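You operate a simulated robot arm through the tools that you are given. There is no shell and no other tool. Be economical: measure what you need, move in short steps, check, and stop when the job is done.

The job below is to be done with a simulated robot arm. You get a single attempt, and the scene is never put back.

Task
Grease the head three strokes and set its balance air to 5 bar.
Fine: open the grease cock first, shut it after; no fourth stroke; leave the drip knob and the bleed cock.

Only the result counts: the job must be done as asked and must still hold three seconds after the hand-in. Knocking over, shifting, dropping, spilling or breaking anything else fails it.

Robot
A 7-joint arm with a two-finger gripper, hanging from a carriage that runs on a rail from [-2.342, -0.001] to [0.538, 0] (x, y) and turns from -361 to 327 degrees about z. Base frame: it is fixed where the carriage stands at the start and does not move with it; the origin is on the floor, on the carriage's upright axis, x ahead of it, y to its left, z up. Lengths are in m, angles in degrees, forces in N, time in s.
With the tool pointing down near the work surface it reaches from about 0.1 to 0.6 m from the robot's upright axis, wherever it stands. Its first joint turns from -166.0 to 166.0 degrees. Places, roughly: balance gauge [0.6, -0.6, 1.4]; balance knob [0.5, -0.6, 1.4]; blue bleed cock [0.5, -0.4, 1]; drip knob [0.1, -0.6, 1.4]; grease block [0.6, -0.6, 1.2]; grease cock [0.7, -0.5, 1.2]; lever of the ram grease pump [0.6, -0.4, 1.1]; pump plunger [0.4, -0.5, 1.1]. Payload 1.37 kg.
The tool frame sits at the grasp point between the pads (the TCP): z along the fingers, y along the line on which they close. The tips reach 0.016 m beyond it. Largest opening 0.092 m; the body of the gripper starts 0.074 m behind the TCP.
Orientation is told as [roll, pitch, yaw] about the base's x, y, z axes, in that order, counted from this pose: with the fingers straight down and closing along the base's y, the tool's x points along the base's -x, its y along +y and its z along -z.

Tools
- The arm moves only by the tool jog_arm. Its argument "steps" is a list of rows, each an object (a shift or turn left out is 0, a gripper value left out holds the last) with "travel": the shift along the tool's x, y, z in m, a list of three; "delta_rot": the turn, a rotation vector about the tool's x, y, z in degrees, a list of three; "grip": the finger opening in m, from 0 to 0.092. In form: [{"travel": [tx, ty, tz], "delta_rot": [rx, ry, rz], "grip": grip}, ...]. A call has 1 to 12 rows; each row shifts and turns the commanded pose from where the row before left it, along the tool's axes as they then stand. Rows are played at 5 a second. More than 0.05 m and 8.6 degrees between two rows, or a gripper value outside its range, and nothing of the call is played. A pose out of reach is approached as far as the arm can. The call stops where the force on the tool passes 40 N (or 10 N more than at its start, if that is more) or the arm is blocked; 0.2 s more then pass. The fingers move at their own pace and stop on an object; they squeeze with about 26 N. The grip force told is the motor's: it shows also when the fingers shut on nothing. Time passes only in rows, and 0.2 s behind the last, so rows that do not move let the fingers close. It gives the time, the measured TCP pose, the force on the tool (base axes), the opening and the grip force at its end, in the units of the frame above (readings bear some noise), with the torque about the TCP (base axes, N m) and any sound that the robot's microphone picked up.
- Cameras (640 x 400 px; columns grow to the right, rows downward): "scene" is now at [0.2307, -0.0742, 1.5653]; the picture's right is [-0.97, -0.25, 0.00], its down [-0.19, 0.72, -0.66] and it looks along [0.17, -0.64, -0.75] (base axes); focal length 260 px, centre (320, 200). "wrist" rides on the gripper at [0.071, 0.019, -0.111] in the tool frame; the picture's right is [-0.26, 0.97, 0.00], its down [-0.78, -0.21, -0.59] and it looks along [-0.57, -0.15, 0.81] (tool axes); focal length 280 px, centre (320, 200). There is no depth. A picture from a camera that has moved, and an enlarged one, comes with that camera's place and axes in the base frame and with its lens. The place of the scene camera against the robot may be out by one fixed shift of up to 0.018 m in any direction.
- grab_frame(camera): a new picture of that camera. The clock stands still meanwhile.
- move_column(by): slides the trunk up (or, below 0, down) by that many m; the arm and the scene camera ride with it, the base frame stays. It gives what a move gives, with no picture.
- base_move(legs): drives the robot by 1 to 6 legs, each [ahead, left, turn to the left] in m, m and degrees, along the robot's own axes; the way and the turn of a leg run together, so that a leg with both is an arc; at most 1.5 m and 180 degrees a leg. The arm and the cameras ride along, it lands a little off, and it stops where it bumps. It keeps to its track: a leg is cut to what the track allows. It gives what a move gives.
- turn_head(pan, tilt): turns the head with the scene camera to pan (to the left, within 155 degrees either way) and tilt (down, from -29 to 69), counted from straight ahead of the robot. It gives what a move gives.
- inspect(camera, box): a new picture of the part [left, top, right, bottom] of that camera's present view, enlarged. The clock stands still meanwhile.
- sign_off(): hands the job in; it is judged then, once.

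Work in short steps. Places have to be worked out from the pictures, the camera data and where the tool is seen: move nearer, look again, correct. Check each grasp and each placing, and mend what went wrong. You have 120 turns and 82 pictures in all, those below and enlarged ones among them. Open the gripper and draw the arm clear of the work before you hand the job in, unless the task says otherwise; then end with one line.

The tools are called after "Request:" as name(argument=value, ...) on one line, values as JSON. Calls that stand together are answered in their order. jog_arm: Moves the arm, as the interface text tells. Its arguments: {"type":"object","properties":{"steps":{"type":"array","items":{"type":"object","properties":{"travel":{"type":"array","items":{"type":"number"}},"delta_rot":{"type":"array","items":{"type":"number"}},"grip":{"type":"number"}}}}},"required":["steps"]} The other tools are called the same way: move_column (by) slides the trunk up or down; base_move (legs) drives the base; turn_head (pan, tilt) turns the head that bears the scene camera; grab_frame (camera) takes a picture; inspect (camera, box) takes an enlarged picture of a part of a camera's view; sign_off () hands the job in.

At the start:

```text
clock: 0.0
ee_pos: [0.2248, -0.1979, 0.9998]
tcp_rot: [0.0, 0.0, -0.2]
force: [-0.6, -0.1, -0.7]
ft_torque: [0.01, -0.01, 0.01]
finger_gap: 0.0918
grasp_force: 0.0
trunk travel left (down, up): [-0.355, 0.305]
robot x, y, heading: [0.0026, 0.003, -0.1]
head pan, tilt: [-75.4, 48.5]
```

scene: 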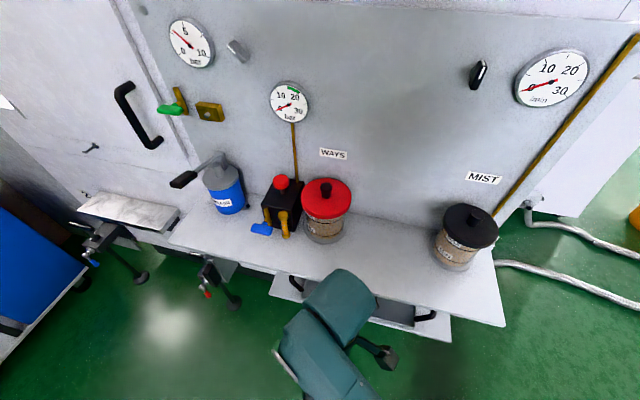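
wrist: 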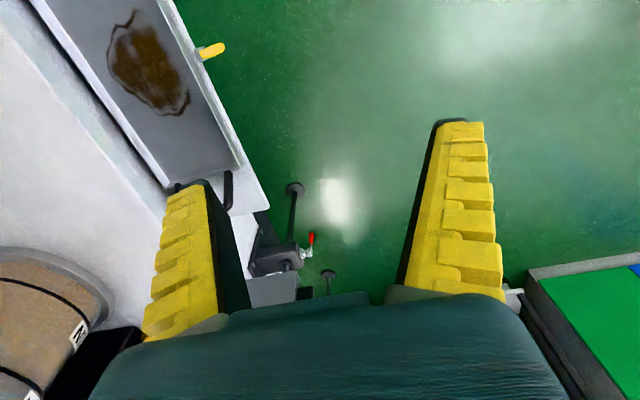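

I'll enlarge the parts of the scene view that hold the gauge, cock, pumps and labels first.

Request:
inspect(camera="scene", box=[140, 0, 300, 130])

Request:
inspect(camera="scene", box=[150, 130, 370, 260])

```text
3.08 times, centred on (220, 65) of scene
camera zoom: at [0.2307, -0.0742, 1.5653], right [-0.97, -0.25, 0.0], down [-0.19, 0.72, -0.66], along [0.17, -0.64, -0.75], focal length 799 px, centre (628, 615)
```

zoom: 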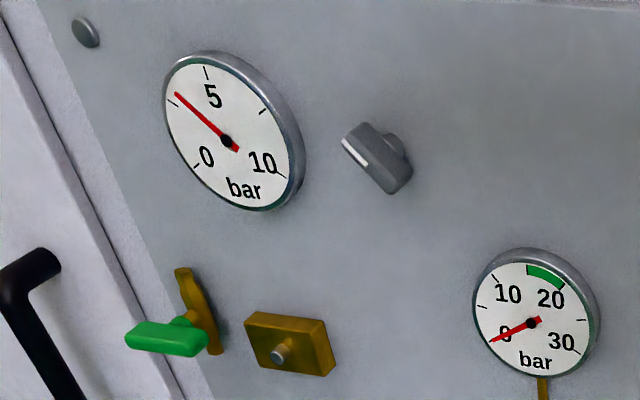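

```text
2.91 times, centred on (260, 195) of scene
camera zoom: at [0.2307, -0.0742, 1.5653], right [-0.97, -0.25, 0.0], down [-0.19, 0.72, -0.66], along [0.17, -0.64, -0.75], focal length 755 px, centre (494, 214)
```

zoom: 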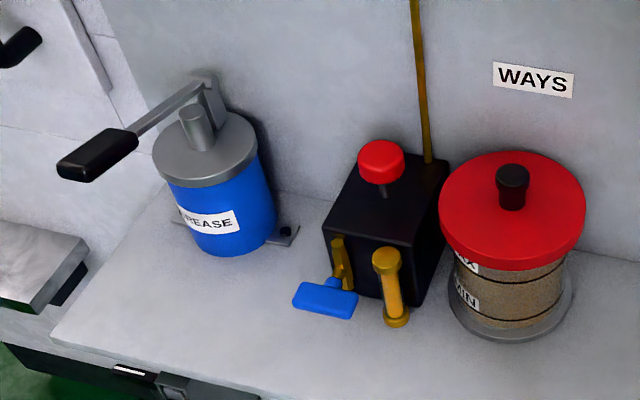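

The lever pump (GREASE), green grease cock and grey balance knob (gauge about 3.3 bar) are identified. I'll raise the trunk slightly and drive ahead along the rail so the camera and arm face them.

Request:
move_column(by=0.15)

Request:
base_move(legs=[[0.3, 0, 0]])

Request:
turn_head(pan=-80, tilt=42)

Request:
grab_frame(camera="scene")

```text
clock: 1.8
ee_pos: [0.2242, -0.1982, 1.1487]
tcp_rot: [-0.1, -0.1, -0.1]
force: [-0.3, -0.1, -0.6]
ft_torque: [-0.02, -0.01, -0.01]
finger_gap: 0.0919
grasp_force: 0.1
trunk travel left (down, up): [-0.505, 0.155]
robot x, y, heading: [-0.0002, 0.0047, -0.3]
head pan, tilt: [-75.4, 48.5]
```

```text
clock: 3.8
ee_pos: [0.5228, -0.1963, 1.1513]
tcp_rot: [0.0, 0.0, 0.1]
force: [-0.2, -0.6, -0.1]
ft_torque: [0.01, 0.01, 0.01]
finger_gap: 0.0922
grasp_force: 0.1
trunk travel left (down, up): [-0.505, 0.155]
robot x, y, heading: [0.2991, -0.0052, 0.0]
head pan, tilt: [-75.4, 48.5]
```

```text
clock: 4.5
ee_pos: [0.522, -0.1976, 1.1497]
tcp_rot: [-0.1, 0.0, 0.0]
force: [-0.3, 0.0, 0.1]
ft_torque: [-0.01, 0.0, 0.0]
finger_gap: 0.0919
grasp_force: 0.1
trunk travel left (down, up): [-0.505, 0.155]
robot x, y, heading: [0.2999, -0.0013, -0.0]
head pan, tilt: [-80.0, 42.0]
```

```text
77 pictures are left
camera scene: at [0.5241, -0.0805, 1.7245], right [-0.98, -0.17, 0.0], down [-0.12, 0.66, -0.74], along [0.13, -0.73, -0.67], focal length 260 px, centre (320, 200)
```

scene: 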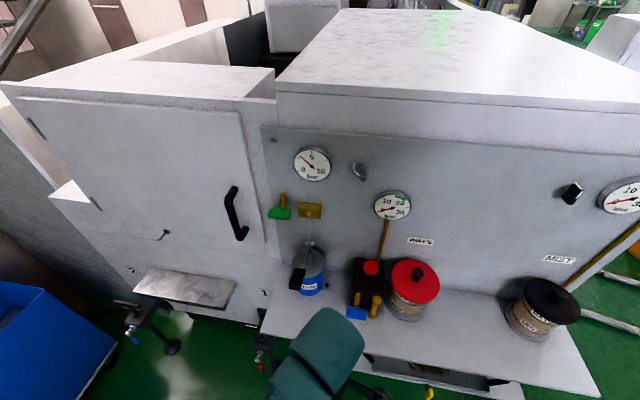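

Now an enlarged view for triangulation.

Request:
inspect(camera="scene", box=[255, 130, 415, 230])

Request:
inspect(camera="scene", box=[255, 225, 415, 325])

```text
4.00 times, centred on (335, 180) of scene
camera zoom: at [0.5241, -0.0805, 1.7245], right [-0.98, -0.17, 0.0], down [-0.12, 0.66, -0.74], along [0.13, -0.73, -0.67], focal length 1038 px, centre (260, 280)
```

zoom: 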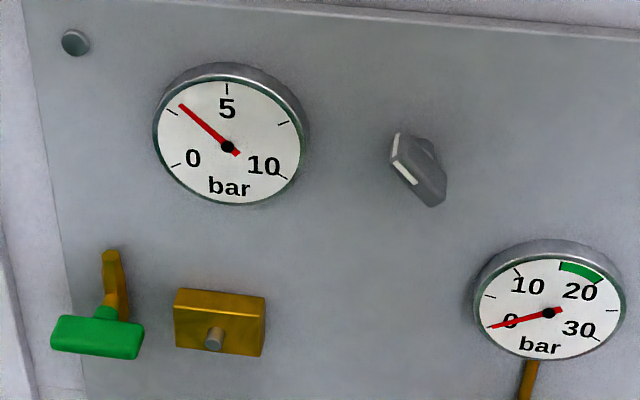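

```text
4.00 times, centred on (335, 275) of scene
camera zoom: at [0.5241, -0.0805, 1.7245], right [-0.98, -0.17, 0.0], down [-0.12, 0.66, -0.74], along [0.13, -0.73, -0.67], focal length 1038 px, centre (260, -100)
```

zoom: 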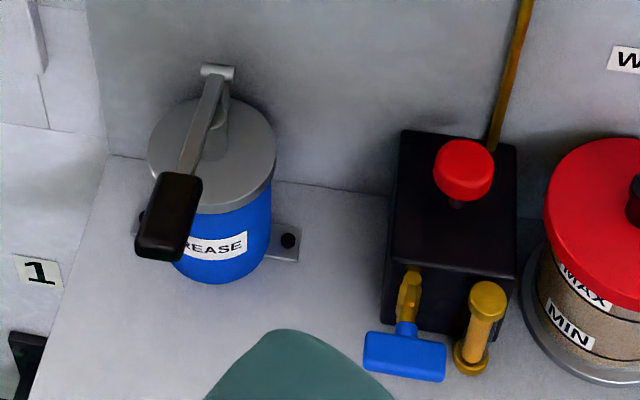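

Two-view triangulation gives: balance knob ≈[.519,-.565,1.380], grease cock bar centre ≈[.710,-.529,1.248], lever handle ≈[.640,-.410,1.152] with pivot ≈[.641,-.563,1.108]. I drive another 0.2 m, raise the tool and turn it to face the panel.

Request:
base_move(legs=[[0.2, 0, 0]])

Request:
jog_arm(steps=[{"travel": [0, 0, -0.05]}, {"travel": [0, 0, -0.05]}, {"travel": [0, 0, -0.05]}, {"travel": [0, -0.05, 0]}, {"travel": [0, -0.05, 0]}, {"travel": [0, -0.04, 0]}])

Request:
jog_arm(steps=[{"delta_rot": [8.2, 0, 0], "grip": 0.06}, {"delta_rot": [8.2, 0, 0]}, {"delta_rot": [8.2, 0, 0]}, {"delta_rot": [8.2, 0, 0]}, {"delta_rot": [8.2, 0, 0]}, {"delta_rot": [8.2, 0, 0]}, {"delta_rot": [8.2, 0, 0]}, {"delta_rot": [8.2, 0, 0]}, {"delta_rot": [8.2, 0, 0]}, {"delta_rot": [8.2, 0, 0]}, {"delta_rot": [8, 0, 0]}])

Request:
grab_frame(camera="wrist")

Request:
grab_frame(camera="scene")

```text
clock: 6.1
ee_pos: [0.7228, -0.1972, 1.1491]
tcp_rot: [0.1, -0.1, 0.0]
force: [0.3, -0.2, 0.0]
ft_torque: [0.02, -0.02, -0.01]
finger_gap: 0.0918
grasp_force: 0.1
trunk travel left (down, up): [-0.505, 0.155]
robot x, y, heading: [0.4982, 0.0027, -0.0]
head pan, tilt: [-80.0, 42.0]
```

```text
clock: 7.5
ee_pos: [0.7245, -0.3364, 1.15]
tcp_rot: [0.0, 0.0, 0.1]
force: [0.2, 0.2, -0.6]
ft_torque: [-0.06, -0.02, -0.02]
finger_gap: 0.0921
grasp_force: 0.0
out of reach, approached as far as the arm can: row 1, 2, 3
trunk travel left (down, up): [-0.505, 0.155]
robot x, y, heading: [0.4981, -0.0016, -0.0]
head pan, tilt: [-80.0, 42.0]
```

```text
clock: 9.9
ee_pos: [0.7226, -0.3365, 1.1508]
tcp_rot: [-90.2, -0.1, 0.1]
force: [-0.2, 0.0, -0.1]
ft_torque: [-0.01, -0.02, 0.03]
finger_gap: 0.0623
grasp_force: 1.8
trunk travel left (down, up): [-0.505, 0.155]
robot x, y, heading: [0.4977, 0.0006, 0.1]
head pan, tilt: [-80.0, 42.0]
```

```text
74 pictures are left
camera wrist: at [0.6518, -0.2261, 1.1317], right [0.26, 0.0, -0.96], down [0.78, 0.59, 0.21], along [0.57, -0.81, 0.16], focal length 280 px, centre (320, 200)
```

wrist: 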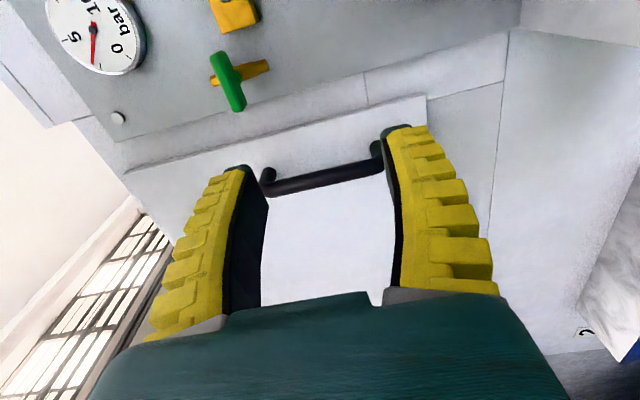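

```text
73 pictures are left
camera scene: at [0.7235, -0.0803, 1.7246], right [-0.98, -0.17, 0.0], down [-0.12, 0.66, -0.74], along [0.13, -0.73, -0.67], focal length 260 px, centre (320, 200)
```

scene: 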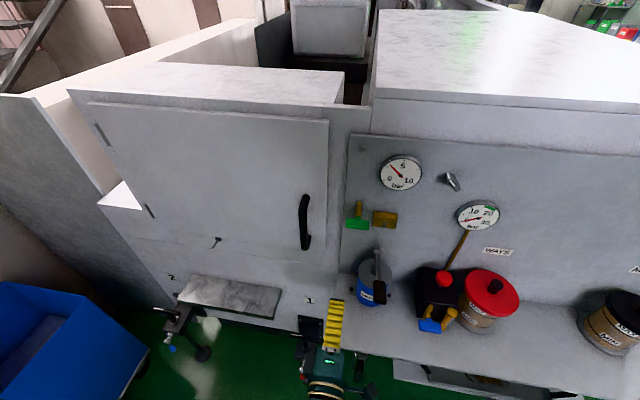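

The tool is horizontal at z 1.15; the bar is a centred T on a vertical body. I raise the trunk 0.1 m to bring the tool to cock height.

Request:
move_column(by=0.1)

Request:
grab_frame(camera="wrist")

```text
clock: 11.2
ee_pos: [0.7223, -0.3354, 1.2502]
tcp_rot: [-90.0, 0.0, -0.1]
force: [0.2, -0.4, -0.3]
ft_torque: [0.02, -0.01, -0.03]
finger_gap: 0.0624
grasp_force: 2.1
trunk travel left (down, up): [-0.605, 0.055]
robot x, y, heading: [0.4991, 0.0031, 0.3]
head pan, tilt: [-80.0, 42.0]
```

```text
72 pictures are left
camera wrist: at [0.6515, -0.2261, 1.2317], right [0.26, 0.0, -0.96], down [0.78, 0.59, 0.21], along [0.57, -0.81, 0.15], focal length 280 px, centre (320, 200)
```

wrist: 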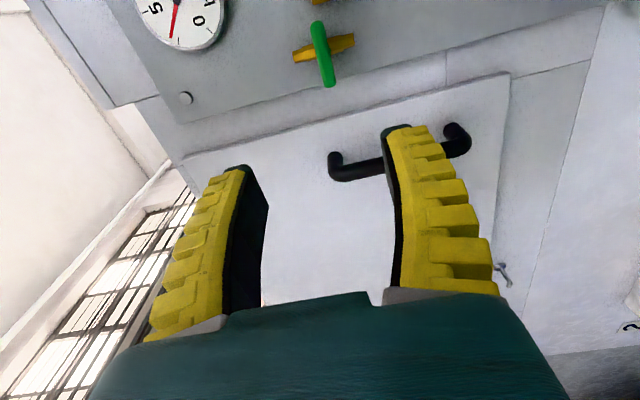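

Wrist camera puts the cock bar at ≈[.697,-.529,1.240] (scene camera offset about 13 mm). I centre on it, stop short, and look.

Request:
jog_arm(steps=[{"travel": [0.025, 0.01, 0.02]}, {"travel": [0, 0, 0.04]}, {"travel": [0, 0, 0.04]}, {"travel": [0, 0, 0.03]}])

Request:
grab_frame(camera="wrist")

Request:
inspect(camera="scene", box=[310, 150, 470, 250])

```text
clock: 12.2
ee_pos: [0.6975, -0.4655, 1.2417]
tcp_rot: [-90.0, 0.1, -0.1]
force: [-0.4, 1.0, -0.7]
ft_torque: [-0.06, -0.01, 0.03]
finger_gap: 0.0624
grasp_force: 1.9
trunk travel left (down, up): [-0.605, 0.055]
robot x, y, heading: [0.5005, -0.0017, 0.2]
head pan, tilt: [-80.0, 42.0]
```

```text
71 pictures are left
camera wrist: at [0.6268, -0.3557, 1.223], right [0.26, 0.0, -0.96], down [0.78, 0.59, 0.21], along [0.57, -0.81, 0.15], focal length 280 px, centre (320, 200)
```

wrist: 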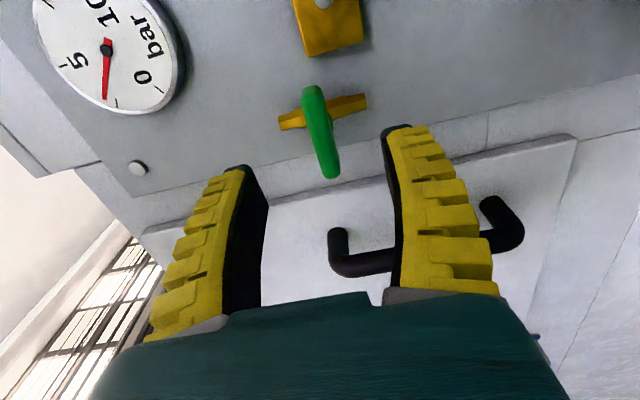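

```text
4.00 times, centred on (390, 200) of scene
camera zoom: at [0.7235, -0.0802, 1.8246], right [-0.98, -0.17, 0.0], down [-0.12, 0.66, -0.74], along [0.13, -0.73, -0.67], focal length 1038 px, centre (40, 200)
```

zoom: 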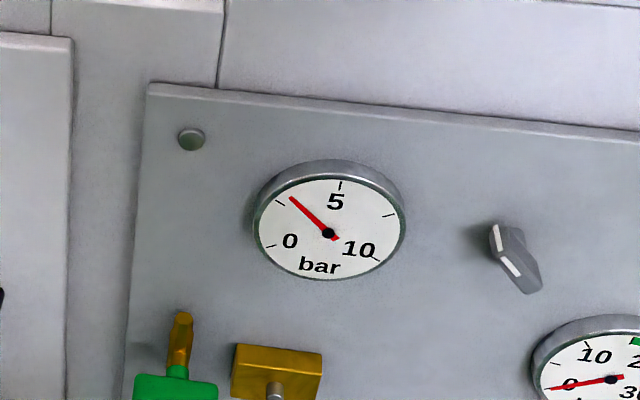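

The bar is centred between fingers (≈[.698,-.529,1.242]). Advance 58 mm and close.

Request:
jog_arm(steps=[{"travel": [0, 0, 0.03]}, {"travel": [0, 0, 0.028]}, {"grip": 0.0}, {}, {}, {}])

Request:
grab_frame(camera="wrist")

```text
clock: 13.6
ee_pos: [0.6973, -0.5217, 1.2397]
tcp_rot: [-90.0, 0.1, 0.0]
force: [-0.7, 8.3, 0.6]
ft_torque: [-0.01, 0.02, 0.0]
finger_gap: 0.0062
grasp_force: 28.7
trunk travel left (down, up): [-0.605, 0.055]
robot x, y, heading: [0.4986, -0.0002, 0.1]
head pan, tilt: [-80.0, 42.0]
```

```text
69 pictures are left
camera wrist: at [0.6264, -0.4125, 1.2217], right [0.26, 0.0, -0.97], down [0.78, 0.59, 0.21], along [0.57, -0.81, 0.15], focal length 280 px, centre (320, 200)
```

wrist: 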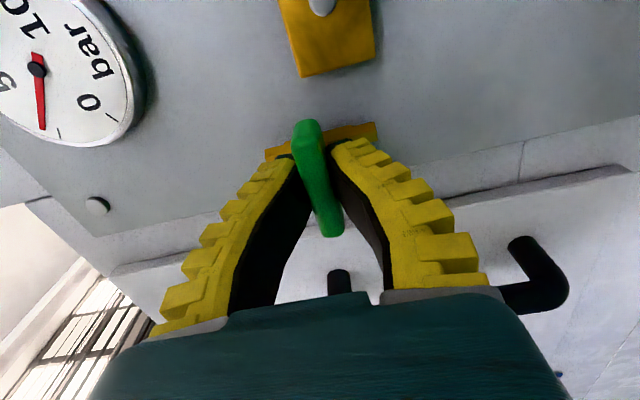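

The bar seems gripped (gap 6 mm). I try a 16° turn one way and read the torque.

Request:
jog_arm(steps=[{"delta_rot": [0, 0, 5]}, {"delta_rot": [0, 0, 5]}, {"delta_rot": [0, 0, 5]}])

Request:
grab_frame(camera="wrist")

```text
clock: 14.4
ee_pos: [0.6977, -0.5226, 1.24]
tcp_rot: [-90.0, -15.1, 0.0]
force: [1.0, 12.2, 3.5]
ft_torque: [-0.03, 0.79, -0.01]
finger_gap: 0.0116
grasp_force: 28.1
trunk travel left (down, up): [-0.605, 0.055]
robot x, y, heading: [0.4966, 0.0001, 0.2]
head pan, tilt: [-80.0, 42.0]
```

```text
68 pictures are left
camera wrist: at [0.6345, -0.4129, 1.2039], right [0.5, 0.0, -0.86], down [0.7, 0.59, 0.41], along [0.51, -0.81, 0.3], focal length 280 px, centre (320, 200)
```

wrist: 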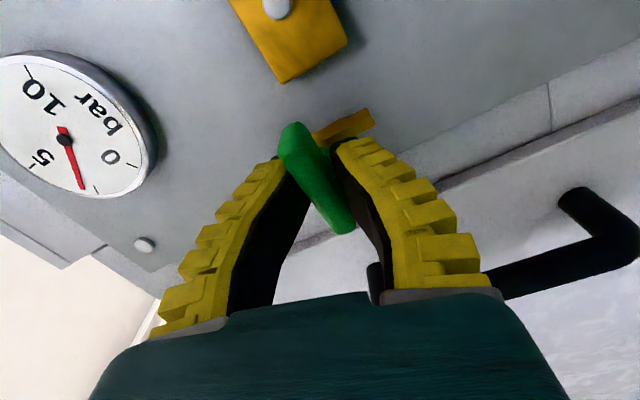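

Torque built to 0.8 Nm and the bar stayed put: that side is the stop. I turn back and continue the other way.

Request:
jog_arm(steps=[{"delta_rot": [0, 0, -7.5]}, {"delta_rot": [0, 0, -7.5]}, {}, {"delta_rot": [0, 0, -5]}, {"delta_rot": [0, 0, -5]}, {"delta_rot": [0, 0, -5]}, {"delta_rot": [0, 0, -5]}])

Request:
grab_frame(camera="wrist")

```text
clock: 16.0
ee_pos: [0.6974, -0.5238, 1.2392]
tcp_rot: [-90.1, 20.2, 0.0]
force: [-0.8, 5.6, 2.4]
ft_torque: [-0.02, -0.03, 0.11]
finger_gap: 0.006
grasp_force: 27.8
trunk travel left (down, up): [-0.605, 0.055]
robot x, y, heading: [0.4987, 0.0003, -0.0]
head pan, tilt: [-80.0, 42.0]
```

```text
67 pictures are left
camera wrist: at [0.6244, -0.4137, 1.2472], right [-0.09, 0.0, -1.0], down [0.8, 0.59, -0.07], along [0.59, -0.81, -0.05], focal length 280 px, centre (320, 200)
```

wrist: 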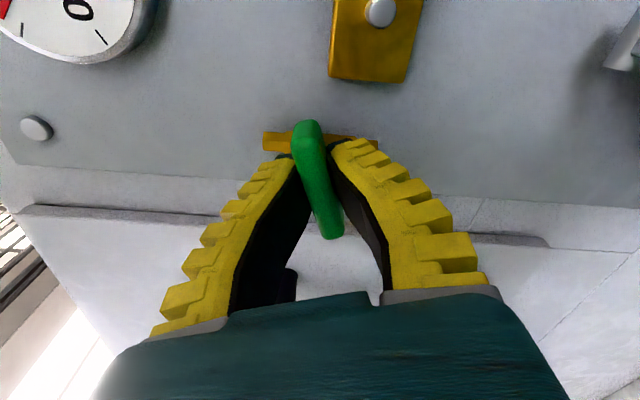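

The bar follows with next to no torque. I continue to 90°.

Request:
jog_arm(steps=[{"delta_rot": [0, 0, -7]}, {"delta_rot": [0, 0, -7]}, {"delta_rot": [0, 0, -7]}, {"delta_rot": [0, 0, -7]}, {"delta_rot": [0, 0, -7]}, {"delta_rot": [0, 0, -7]}, {"delta_rot": [0, 0, -7]}, {"delta_rot": [0, 0, -7]}, {"delta_rot": [0, 0, -7]}, {"delta_rot": [0, 0, -7]}])

Request:
grab_frame(camera="wrist")

```text
clock: 18.2
ee_pos: [0.6972, -0.5235, 1.2401]
tcp_rot: [99.6, 89.9, -170.3]
force: [2.0, 4.9, 2.3]
ft_torque: [0.14, -0.02, 0.05]
finger_gap: 0.0061
grasp_force: 28.1
trunk travel left (down, up): [-0.605, 0.055]
robot x, y, heading: [0.4993, -0.0034, -0.1]
head pan, tilt: [-80.0, 42.0]
```

```text
66 pictures are left
camera wrist: at [0.6788, -0.4136, 1.3122], right [-0.97, 0.0, -0.26], down [0.21, 0.59, -0.78], along [0.15, -0.81, -0.57], focal length 280 px, centre (320, 200)
```

wrist: 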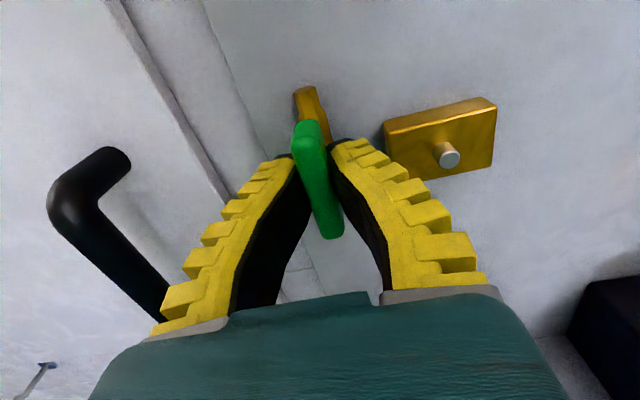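

The bar is upright. I nudge 4° further to confirm the stop, then release and retreat.

Request:
jog_arm(steps=[{"delta_rot": [0, 0, -4]}])

Request:
jog_arm(steps=[{"delta_rot": [0, 0, 3], "grip": 0.06}, {}, {}, {"travel": [0, 0, -0.04]}, {"travel": [0, 0, -0.05]}])

Request:
grab_frame(camera="wrist")

```text
clock: 18.6
ee_pos: [0.6983, -0.5233, 1.2395]
tcp_rot: [89.7, 86.0, 179.8]
force: [1.5, 3.4, 0.7]
ft_torque: [0.07, -0.52, 0.01]
finger_gap: 0.0061
grasp_force: 28.3
trunk travel left (down, up): [-0.605, 0.055]
robot x, y, heading: [0.4998, 0.0002, 0.0]
head pan, tilt: [-80.0, 42.0]
```

```text
clock: 19.8
ee_pos: [0.6976, -0.4321, 1.2413]
tcp_rot: [95.9, 89.0, -174.1]
force: [0.3, -1.2, 0.5]
ft_torque: [0.03, -0.02, 0.01]
finger_gap: 0.0624
grasp_force: 1.9
trunk travel left (down, up): [-0.605, 0.055]
robot x, y, heading: [0.4996, 0.0002, 0.3]
head pan, tilt: [-80.0, 42.0]
```

```text
65 pictures are left
camera wrist: at [0.6796, -0.3235, 1.3136], right [-0.97, 0.0, -0.25], down [0.2, 0.59, -0.78], along [0.14, -0.81, -0.57], focal length 280 px, centre (320, 200)
```

wrist: 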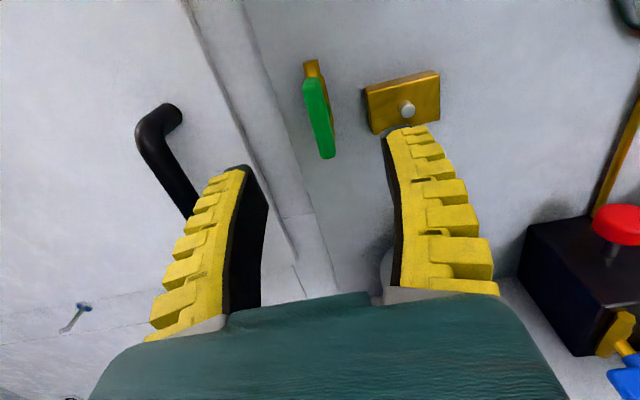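

The stop is confirmed and the cock is open. Next the pump lever: I back off and shift in front of it to see it.

Request:
jog_arm(steps=[{"travel": [0, 0, -0.05]}, {"travel": [0, 0.035, -0.05]}, {"travel": [0, 0.035, -0.03]}])

Request:
grab_frame(camera="wrist")

Request:
turn_head(pan=-95, tilt=52)

Request:
grab_frame(camera="scene")

```text
refused: row 2 steps farther than a row can; nothing moved
```

```text
64 pictures are left
camera wrist: at [0.6796, -0.3235, 1.3136], right [-0.97, 0.0, -0.25], down [0.2, 0.59, -0.78], along [0.14, -0.81, -0.57], focal length 280 px, centre (320, 200)
```

wrist: 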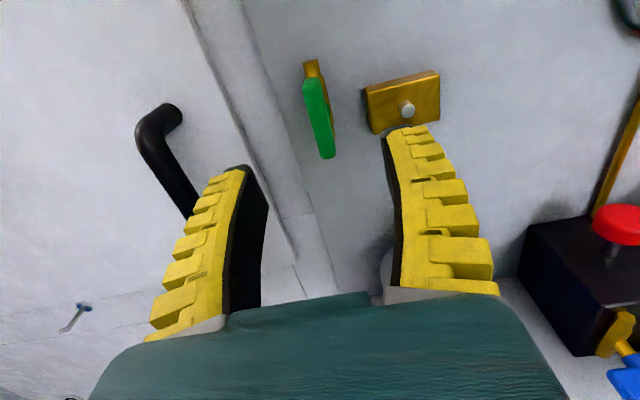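

```text
clock: 20.6
ee_pos: [0.6977, -0.4334, 1.2414]
tcp_rot: [92.4, 89.0, -177.6]
force: [0.0, 0.3, -0.2]
ft_torque: [-0.01, -0.02, -0.01]
finger_gap: 0.0626
grasp_force: 2.1
trunk travel left (down, up): [-0.605, 0.055]
robot x, y, heading: [0.4987, -0.0004, -0.1]
head pan, tilt: [-95.0, 52.0]
```

```text
63 pictures are left
camera scene: at [0.7025, -0.0728, 1.8107], right [-1.0, 0.09, 0.0], down [0.07, 0.78, -0.62], along [-0.05, -0.61, -0.79], focal length 260 px, centre (320, 200)
```

scene: 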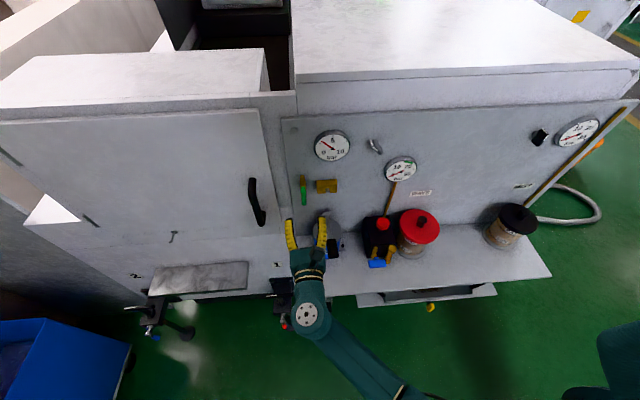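

The row was too long; I redo the retreat in smaller rows.

Request:
jog_arm(steps=[{"travel": [0, 0, -0.045]}, {"travel": [0, 0, -0.045]}, {"travel": [0, 0, -0.03]}, {"travel": [0, 0.035, 0]}, {"travel": [0, 0.036, 0]}])

Request:
grab_frame(camera="wrist")

Request:
grab_frame(camera="scene")

```text
clock: 21.8
ee_pos: [0.6265, -0.3132, 1.2406]
tcp_rot: [93.6, 88.9, -176.3]
force: [0.6, 0.5, 1.3]
ft_torque: [0.01, -0.05, 0.01]
finger_gap: 0.0625
grasp_force: 1.2
trunk travel left (down, up): [-0.605, 0.055]
robot x, y, heading: [0.5008, -0.0027, -0.2]
head pan, tilt: [-95.0, 52.0]
```

```text
62 pictures are left
camera wrist: at [0.609, -0.2038, 1.3136], right [-0.97, 0.0, -0.25], down [0.2, 0.59, -0.78], along [0.15, -0.81, -0.57], focal length 280 px, centre (320, 200)
```

wrist: 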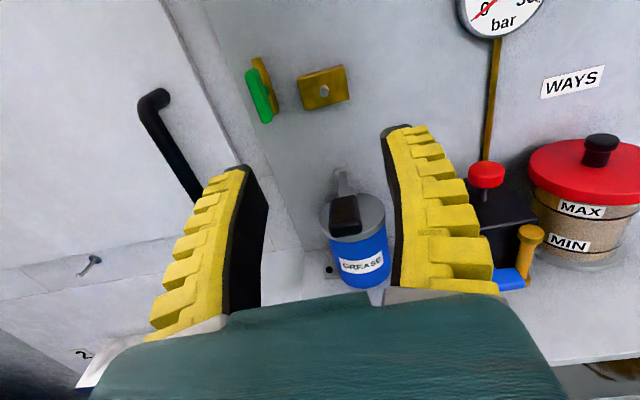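

```text
61 pictures are left
camera scene: at [0.7026, -0.0729, 1.8107], right [-1.0, 0.09, 0.0], down [0.07, 0.79, -0.62], along [-0.05, -0.61, -0.79], focal length 260 px, centre (320, 200)
```

scene: 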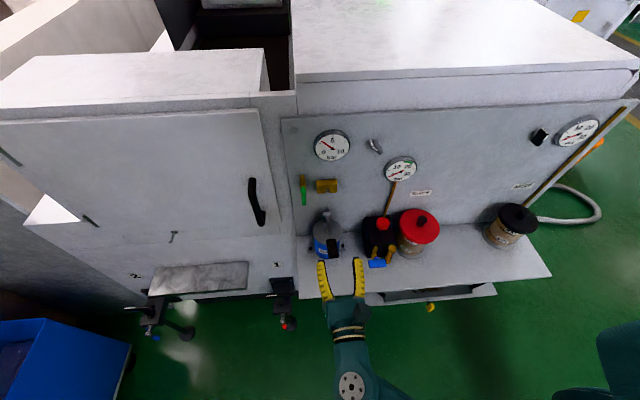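

The lever handle agrees with [.627,-.41,1.145]. I lower to its height, then advance around it and close.

Request:
jog_arm(steps=[{"travel": [-0.045, 0, 0]}, {"travel": [-0.045, 0, 0]}, {"travel": [-0.007, 0, 0]}, {"travel": [0, 0, 0.03]}])

Request:
grab_frame(camera="wrist")

```text
clock: 22.8
ee_pos: [0.6237, -0.3435, 1.1432]
tcp_rot: [88.3, 89.0, 178.4]
force: [0.3, -0.6, 0.4]
ft_torque: [-0.05, 0.0, 0.01]
finger_gap: 0.0626
grasp_force: 1.7
trunk travel left (down, up): [-0.605, 0.055]
robot x, y, heading: [0.4988, -0.0019, -0.1]
head pan, tilt: [-95.0, 52.0]
```

```text
60 pictures are left
camera wrist: at [0.6059, -0.2337, 1.2154], right [-0.97, 0.0, -0.24], down [0.2, 0.59, -0.78], along [0.15, -0.81, -0.57], focal length 280 px, centre (320, 200)
```

wrist: 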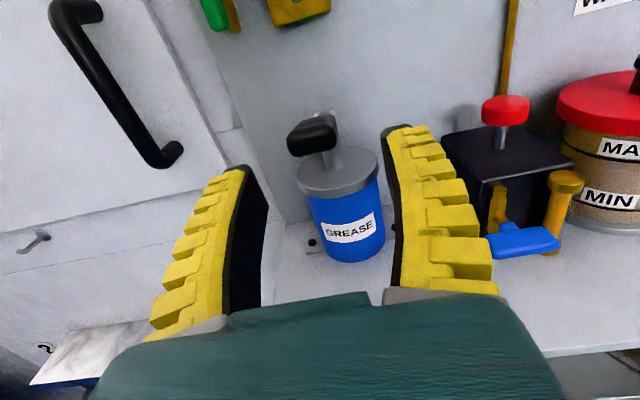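

Handle is between the fingers' lines (front end ≈[.628,-.375,1.156]). Advance 60 mm with a 4 mm correction and grip.

Request:
jog_arm(steps=[{"travel": [0.005, -0.004, 0.03]}, {"travel": [0, 0, 0.03]}, {"grip": 0.0}, {}, {}, {}])

Request:
grab_frame(camera="wrist")

```text
clock: 24.2
ee_pos: [0.6274, -0.4018, 1.1501]
tcp_rot: [88.2, 89.1, 178.3]
force: [-4.1, 11.9, 4.5]
ft_torque: [0.01, 0.04, -0.02]
finger_gap: 0.0221
grasp_force: 27.9
trunk travel left (down, up): [-0.605, 0.055]
robot x, y, heading: [0.4946, 0.0024, 0.1]
head pan, tilt: [-95.0, 52.0]
```

```text
59 pictures are left
camera wrist: at [0.6101, -0.2927, 1.2214], right [-0.97, 0.0, -0.24], down [0.2, 0.59, -0.78], along [0.14, -0.81, -0.57], focal length 280 px, centre (320, 200)
```

wrist: 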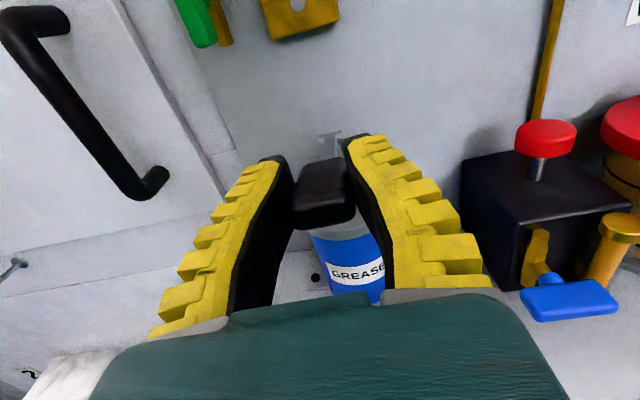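

The handle is gripped (gap 22 mm). I move it down along its arc a little and read the force.

Request:
jog_arm(steps=[{"travel": [-0.0121, 0, -0.0033]}, {"travel": [-0.0115, 0, -0.0022]}, {"travel": [-0.0117, 0, -0.0015]}])

Request:
grab_frame(camera="wrist")

```text
clock: 25.0
ee_pos: [0.6289, -0.3978, 1.116]
tcp_rot: [107.1, 89.1, -162.8]
force: [-2.2, -4.6, 8.3]
ft_torque: [-0.8, -0.01, 0.0]
finger_gap: 0.0199
grasp_force: 28.4
trunk travel left (down, up): [-0.605, 0.055]
robot x, y, heading: [0.4997, 0.0022, 0.2]
head pan, tilt: [-95.0, 52.0]
```

```text
58 pictures are left
camera wrist: at [0.6099, -0.2892, 1.1878], right [-0.97, 0.0, -0.25], down [0.2, 0.59, -0.79], along [0.15, -0.81, -0.57], focal length 280 px, centre (320, 200)
```

wrist: 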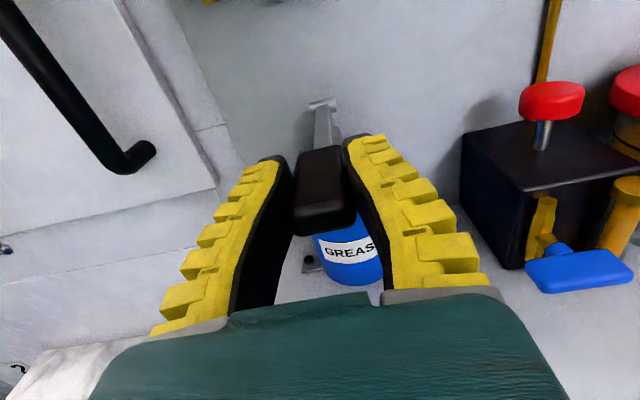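

Moves freely with small resistance. I continue down, tilting the tool a little with the lever.

Request:
jog_arm(steps=[{"travel": [-0.0118, 0, -0.0006], "delta_rot": [0, 3, 0]}, {"travel": [-0.0117, 0, -0.0004], "delta_rot": [0, 3, 0]}, {"travel": [-0.0117, 0, 0.0], "delta_rot": [0, 2, 0]}, {"travel": [-0.0117, 0, 0.0], "delta_rot": [0, 2, 0]}])

Request:
grab_frame(camera="wrist")

```text
clock: 26.0
ee_pos: [0.6266, -0.402, 1.0711]
tcp_rot: [175.3, 79.5, -94.6]
force: [-1.2, -0.4, 19.4]
ft_torque: [0.1, -0.03, -0.11]
finger_gap: 0.0201
grasp_force: 27.8
trunk travel left (down, up): [-0.605, 0.055]
robot x, y, heading: [0.4978, -0.0004, -0.0]
head pan, tilt: [-95.0, 52.0]
```

```text
57 pictures are left
camera wrist: at [0.6095, -0.2812, 1.1213], right [-0.97, -0.05, -0.24], down [0.2, 0.44, -0.88], along [0.15, -0.9, -0.41], focal length 280 px, centre (320, 200)
```

wrist: 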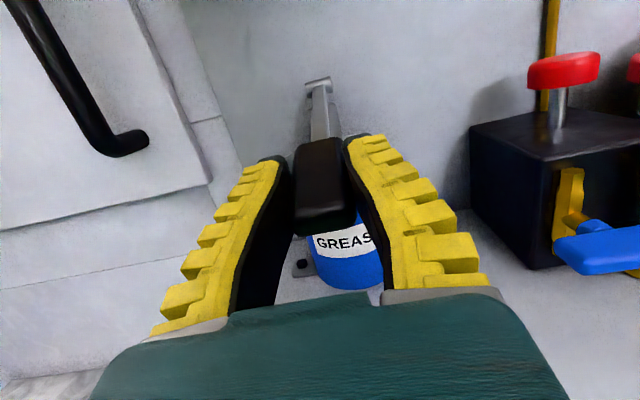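

19 N upward now; perhaps near the stop or spring. Two more small rows to find the bottom.

Request:
jog_arm(steps=[{"travel": [-0.006, 0, 0]}, {"travel": [-0.006, 0, 0]}])

```text
clock: 26.6
ee_pos: [0.629, -0.4037, 1.0579]
tcp_rot: [174.7, 79.6, -95.1]
force: [-0.5, 0.5, 19.4]
ft_torque: [-0.05, -0.02, 0.04]
finger_gap: 0.0201
grasp_force: 28.4
trunk travel left (down, up): [-0.605, 0.055]
robot x, y, heading: [0.4957, -0.0024, -0.0]
head pan, tilt: [-95.0, 52.0]
```

Still moving at a steady load (not at the stop). Continue.

Request:
jog_arm(steps=[{"travel": [-0.006, 0, 0], "delta_rot": [0, 2, 0]}, {"travel": [-0.006, 0, 0.001], "delta_rot": [0, 2, 0]}, {"travel": [-0.006, 0, 0.001]}])

Request:
grab_frame(camera="wrist")

Request:
inspect(camera="scene", box=[280, 170, 420, 310])

```text
clock: 27.4
ee_pos: [0.6274, -0.4, 1.0548]
tcp_rot: [175.9, 76.0, -94.0]
force: [0.3, 0.3, -0.1]
ft_torque: [0.01, 0.01, 0.02]
finger_gap: 0.0
grasp_force: 28.3
out of reach, approached as far as the arm can: row 2, 3
trunk travel left (down, up): [-0.605, 0.055]
robot x, y, heading: [0.4981, -0.0013, 0.1]
head pan, tilt: [-95.0, 52.0]
```

```text
56 pictures are left
camera wrist: at [0.6083, -0.277, 1.0972], right [-0.97, -0.06, -0.24], down [0.2, 0.38, -0.9], along [0.15, -0.92, -0.36], focal length 280 px, centre (320, 200)
```

wrist: 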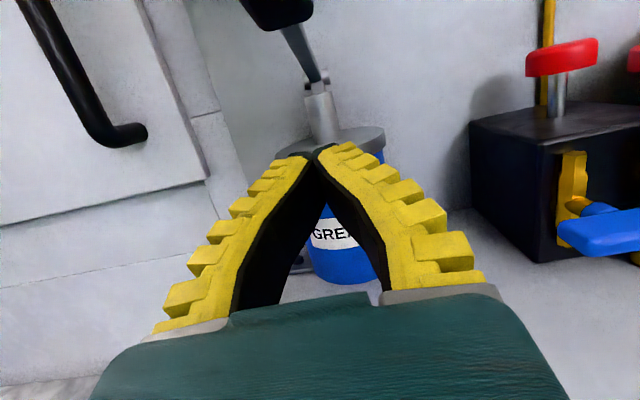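

```text
2.86 times, centred on (350, 240) of scene
camera zoom: at [0.7025, -0.0728, 1.8106], right [-1.0, 0.09, 0.0], down [0.07, 0.79, -0.62], along [-0.05, -0.61, -0.79], focal length 742 px, centre (234, 86)
```

zoom: 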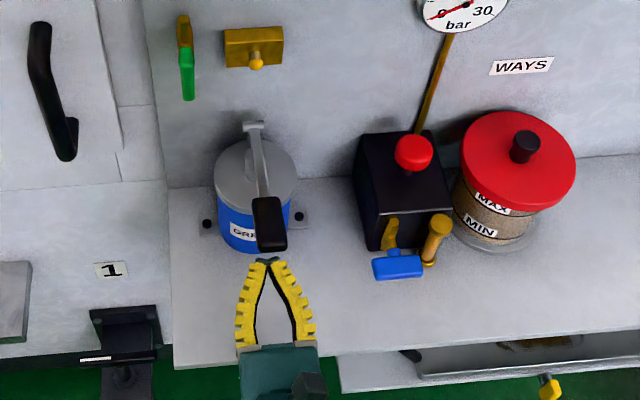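

The lever slipped out and sprang back up by itself (spring return), and the arm hit its low limit. I need to know whether that counted as a stroke; I look closely at the grease block, pump and gauge.

Request:
inspect(camera="scene", box=[290, 120, 390, 200])

Request:
inspect(camera="scene", box=[305, 165, 355, 205])

Request:
inspect(camera="scene", box=[290, 195, 380, 275])

```text
5.00 times, centred on (340, 160) of scene
camera zoom: at [0.7025, -0.0728, 1.8106], right [-1.0, 0.09, 0.0], down [0.07, 0.79, -0.62], along [-0.05, -0.61, -0.79], focal length 1298 px, centre (220, 400)
```

zoom: 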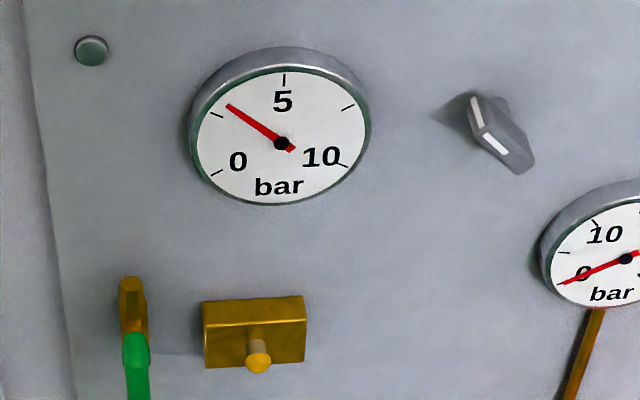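

```text
10.00 times, centred on (330, 185) of scene
camera zoom: at [0.7025, -0.0728, 1.8106], right [-1.0, 0.09, 0.0], down [0.07, 0.79, -0.62], along [-0.05, -0.61, -0.79], focal length 2596 px, centre (220, 350)
```

zoom: 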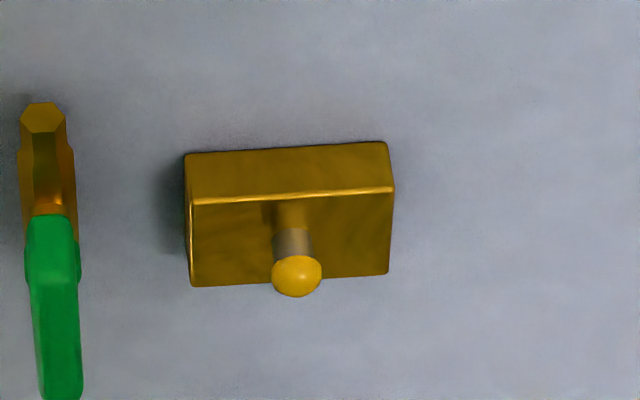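

```text
5.00 times, centred on (335, 235) of scene
camera zoom: at [0.7025, -0.0728, 1.8106], right [-1.0, 0.09, 0.0], down [0.07, 0.79, -0.62], along [-0.05, -0.61, -0.79], focal length 1298 px, centre (245, 25)
```

zoom: 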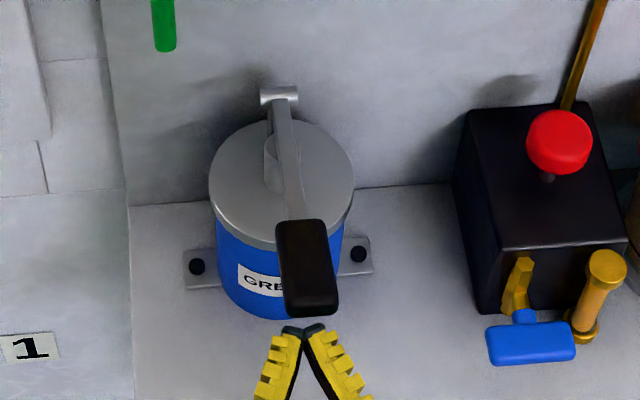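

A grease bead has appeared at the block's nipple, so one stroke evidently delivered. I'll do the next strokes by pressing from above with closed fingers (spring returns). First withdraw from below the handle, level the tool, rise, lower the trunk.

Request:
jog_arm(steps=[{"delta_rot": [0, -7, 0], "travel": [0, 0, -0.02]}, {"delta_rot": [0, -7, 0], "travel": [0, 0, -0.03]}, {"travel": [0, 0, -0.04]}, {"travel": [0, 0, -0.03]}])

Request:
jog_arm(steps=[{"travel": [0.05, 0, 0]}, {"travel": [0.05, 0, 0]}, {"travel": [0.05, 0, 0]}, {"travel": [0.04, 0, 0]}])

Request:
move_column(by=-0.08)

```text
clock: 28.4
ee_pos: [0.6268, -0.2807, 1.0464]
tcp_rot: [87.9, 89.0, 177.9]
force: [-0.4, -0.2, -0.4]
ft_torque: [0.02, 0.0, -0.01]
finger_gap: 0.0
grasp_force: 27.4
trunk travel left (down, up): [-0.605, 0.055]
robot x, y, heading: [0.4951, -0.0042, 0.1]
head pan, tilt: [-95.0, 52.0]
```

```text
clock: 29.4
ee_pos: [0.6309, -0.2813, 1.2351]
tcp_rot: [89.1, 88.9, 179.2]
force: [0.2, -0.7, -0.9]
ft_torque: [0.01, 0.04, 0.01]
finger_gap: 0.0002
grasp_force: 27.7
trunk travel left (down, up): [-0.605, 0.055]
robot x, y, heading: [0.4934, 0.0008, 0.1]
head pan, tilt: [-95.0, 52.0]
```

```text
clock: 30.5
ee_pos: [0.6311, -0.2809, 1.1559]
tcp_rot: [92.2, 88.9, -177.7]
force: [0.1, -0.5, 0.1]
ft_torque: [-0.03, -0.01, 0.0]
finger_gap: 0.0
grasp_force: 28.0
trunk travel left (down, up): [-0.525, 0.135]
robot x, y, heading: [0.4974, 0.0006, 0.1]
head pan, tilt: [-95.0, 52.0]
```

Now rise 50 mm and go forward over the handle.

Request:
jog_arm(steps=[{"travel": [0.049, 0.003, 0]}, {"travel": [0, 0, 0.045]}, {"travel": [0, 0, 0.045]}, {"travel": [0, 0, 0.045]}])

Request:
grab_frame(camera="wrist")

```text
clock: 31.5
ee_pos: [0.6298, -0.4167, 1.2048]
tcp_rot: [90.5, 89.0, -179.5]
force: [0.2, -0.1, -0.1]
ft_torque: [-0.03, 0.02, 0.03]
finger_gap: 0.0001
grasp_force: 27.4
trunk travel left (down, up): [-0.525, 0.135]
robot x, y, heading: [0.4989, -0.0016, -0.2]
head pan, tilt: [-95.0, 52.0]
```

```text
51 pictures are left
camera wrist: at [0.6119, -0.3074, 1.2766], right [-0.97, 0.0, -0.25], down [0.2, 0.59, -0.78], along [0.15, -0.81, -0.57], focal length 280 px, centre (320, 200)
```

wrist: 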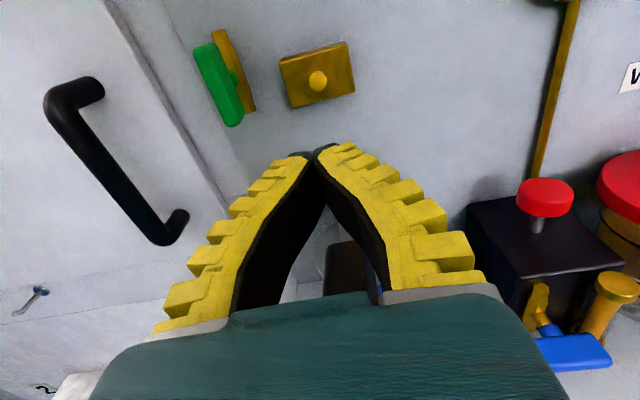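

The handle lies beneath the closed fingers. Press down in rows.

Request:
jog_arm(steps=[{"travel": [-0.02, 0, 0]}, {"travel": [-0.015, 0, 0]}, {"travel": [-0.015, 0, 0]}, {"travel": [-0.015, 0, 0]}, {"travel": [-0.015, 0, 0]}, {"travel": [-0.015, 0, 0]}])

Request:
grab_frame(camera="wrist")

```text
clock: 32.9
ee_pos: [0.628, -0.4171, 1.1102]
tcp_rot: [100.9, 89.0, -169.0]
force: [0.6, -0.5, 5.0]
ft_torque: [-0.03, -0.06, 0.03]
finger_gap: 0.0063
grasp_force: 28.0
trunk travel left (down, up): [-0.525, 0.135]
robot x, y, heading: [0.4962, -0.0006, -0.2]
head pan, tilt: [-95.0, 52.0]
```

```text
50 pictures are left
camera wrist: at [0.6097, -0.3077, 1.1821], right [-0.97, 0.0, -0.25], down [0.2, 0.59, -0.78], along [0.15, -0.81, -0.57], focal length 280 px, centre (320, 200)
```

wrist: 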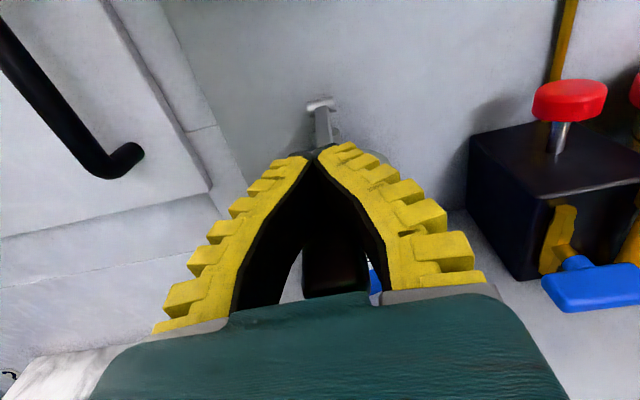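

Lever is following (5 N). Continue down in small rows.

Request:
jog_arm(steps=[{"travel": [-0.01, 0, 0]}, {"travel": [-0.01, 0, 0]}, {"travel": [-0.01, 0, 0]}])

Request:
grab_frame(camera="wrist")

Request:
inspect(camera="scene", box=[290, 150, 390, 230])

```text
clock: 33.6
ee_pos: [0.627, -0.4195, 1.0984]
tcp_rot: [158.5, 88.3, -111.8]
force: [0.0, 3.6, 7.1]
ft_torque: [-0.01, -0.02, 0.03]
finger_gap: 0.0061
grasp_force: 27.9
trunk travel left (down, up): [-0.525, 0.135]
robot x, y, heading: [0.5, -0.0025, 0.1]
head pan, tilt: [-95.0, 52.0]
stopped in row 3: the force on the tool passed its limit at 48 N (the readings are from after the stop); the commanded pose is now the measured one
```

```text
49 pictures are left
camera wrist: at [0.6095, -0.3078, 1.1664], right [-0.97, 0.0, -0.25], down [0.21, 0.57, -0.8], along [0.14, -0.82, -0.55], focal length 280 px, centre (320, 200)
```

wrist: 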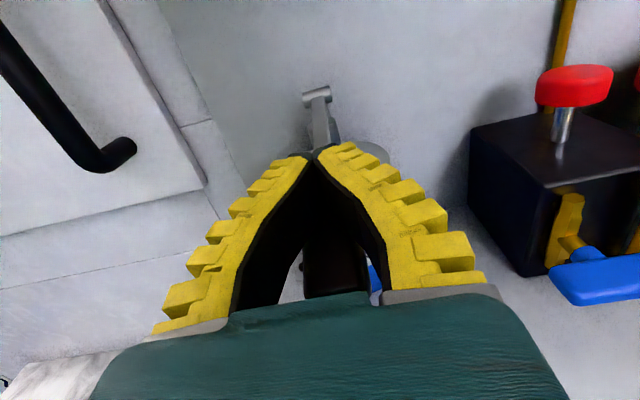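

```text
5.00 times, centred on (340, 190) of scene
camera zoom: at [0.7024, -0.0727, 1.7305], right [-1.0, 0.09, 0.0], down [0.07, 0.79, -0.62], along [-0.05, -0.61, -0.79], focal length 1298 px, centre (220, 250)
```

zoom: 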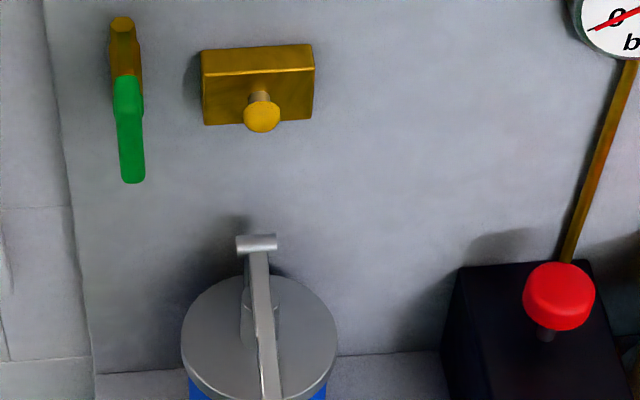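

Stopped at 48 N near the bottom; the bead has grown. I measure the bead, then let the lever rise.

Request:
inspect(camera="scene", box=[315, 145, 365, 185])

Request:
jog_arm(steps=[{"travel": [0.015, 0, 0]}, {"travel": [0.02, 0, 0]}, {"travel": [0.02, 0, 0]}, {"travel": [0.02, 0, 0]}, {"travel": [0.025, 0, 0]}])

Request:
inspect(camera="scene", box=[315, 145, 365, 185])

Request:
grab_frame(camera="wrist")

```text
10.00 times, centred on (340, 165) of scene
camera zoom: at [0.7024, -0.0727, 1.7305], right [-1.0, 0.09, 0.0], down [0.07, 0.79, -0.62], along [-0.05, -0.61, -0.79], focal length 2596 px, centre (120, 550)
```

zoom: 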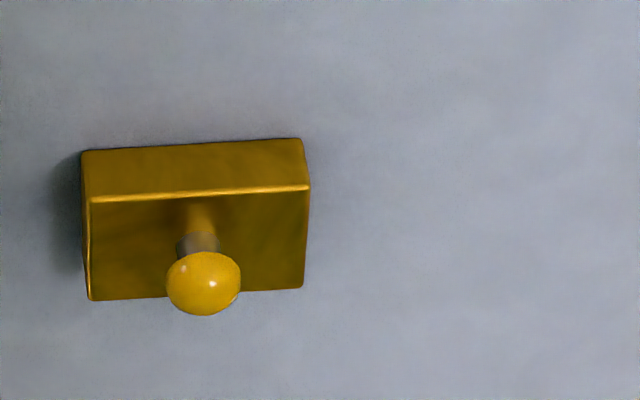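

```text
clock: 34.9
ee_pos: [0.6274, -0.4155, 1.1954]
tcp_rot: [148.6, 88.7, -121.6]
force: [0.4, 0.5, -0.6]
ft_torque: [-0.04, 0.0, -0.01]
finger_gap: 0.0002
grasp_force: 28.0
trunk travel left (down, up): [-0.525, 0.135]
robot x, y, heading: [0.5011, 0.0015, 0.1]
head pan, tilt: [-95.0, 52.0]
```

```text
10.00 times, centred on (340, 165) of scene
camera zoom: at [0.7024, -0.0727, 1.7306], right [-1.0, 0.09, 0.0], down [0.07, 0.79, -0.62], along [-0.05, -0.61, -0.79], focal length 2596 px, centre (120, 550)
```

zoom: 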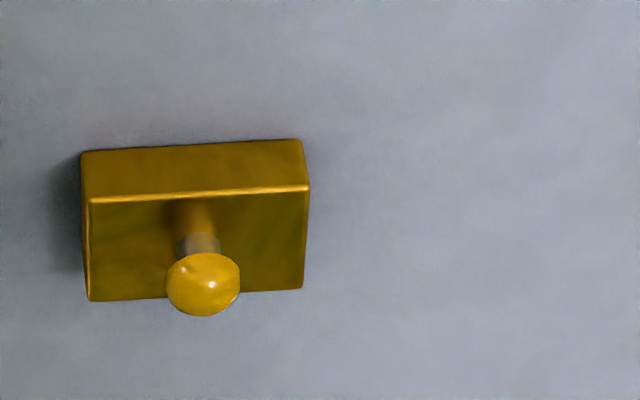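

```text
45 pictures are left
camera wrist: at [0.6103, -0.3046, 1.2649], right [-0.97, 0.0, -0.25], down [0.2, 0.57, -0.8], along [0.14, -0.82, -0.55], focal length 280 px, centre (320, 200)
```

wrist: 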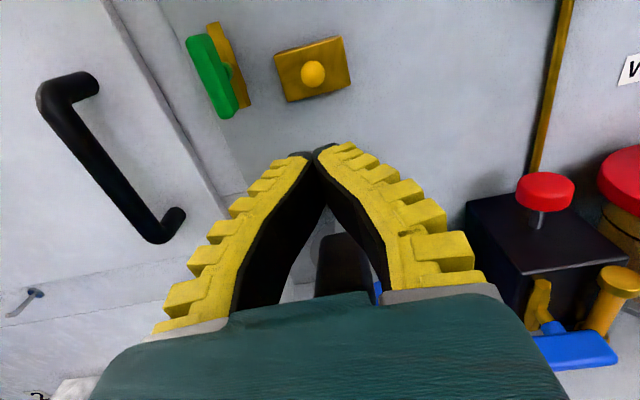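

The bead is stable and clearly larger than after the first stroke (ratio ≈1.37): two strokes. The lever is back up; third press the same way.

Request:
jog_arm(steps=[{"travel": [-0.015, 0, 0]}, {"travel": [-0.015, 0, 0]}, {"travel": [-0.015, 0, 0]}, {"travel": [-0.015, 0, 0]}, {"travel": [-0.015, 0, 0]}, {"travel": [-0.01, 0, 0]}, {"travel": [-0.01, 0, 0]}, {"travel": [-0.01, 0, 0]}])

Request:
inspect(camera="scene", box=[315, 145, 365, 185])

```text
clock: 36.6
ee_pos: [0.6277, -0.4208, 1.0973]
tcp_rot: [167.5, 87.8, -103.0]
force: [-1.6, 13.8, 29.6]
ft_torque: [0.0, 0.0, 0.05]
finger_gap: 0.0058
grasp_force: 27.5
trunk travel left (down, up): [-0.525, 0.135]
robot x, y, heading: [0.4982, 0.0045, 0.2]
head pan, tilt: [-95.0, 52.0]
```

```text
10.00 times, centred on (340, 165) of scene
camera zoom: at [0.7024, -0.0725, 1.7312], right [-1.0, 0.09, 0.0], down [0.07, 0.79, -0.62], along [-0.05, -0.61, -0.79], focal length 2596 px, centre (120, 550)
```

zoom: 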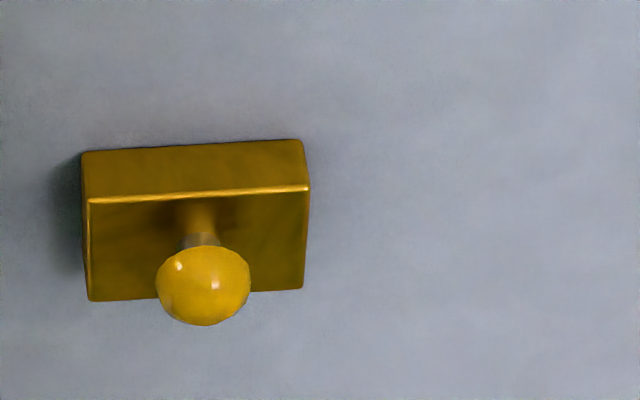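

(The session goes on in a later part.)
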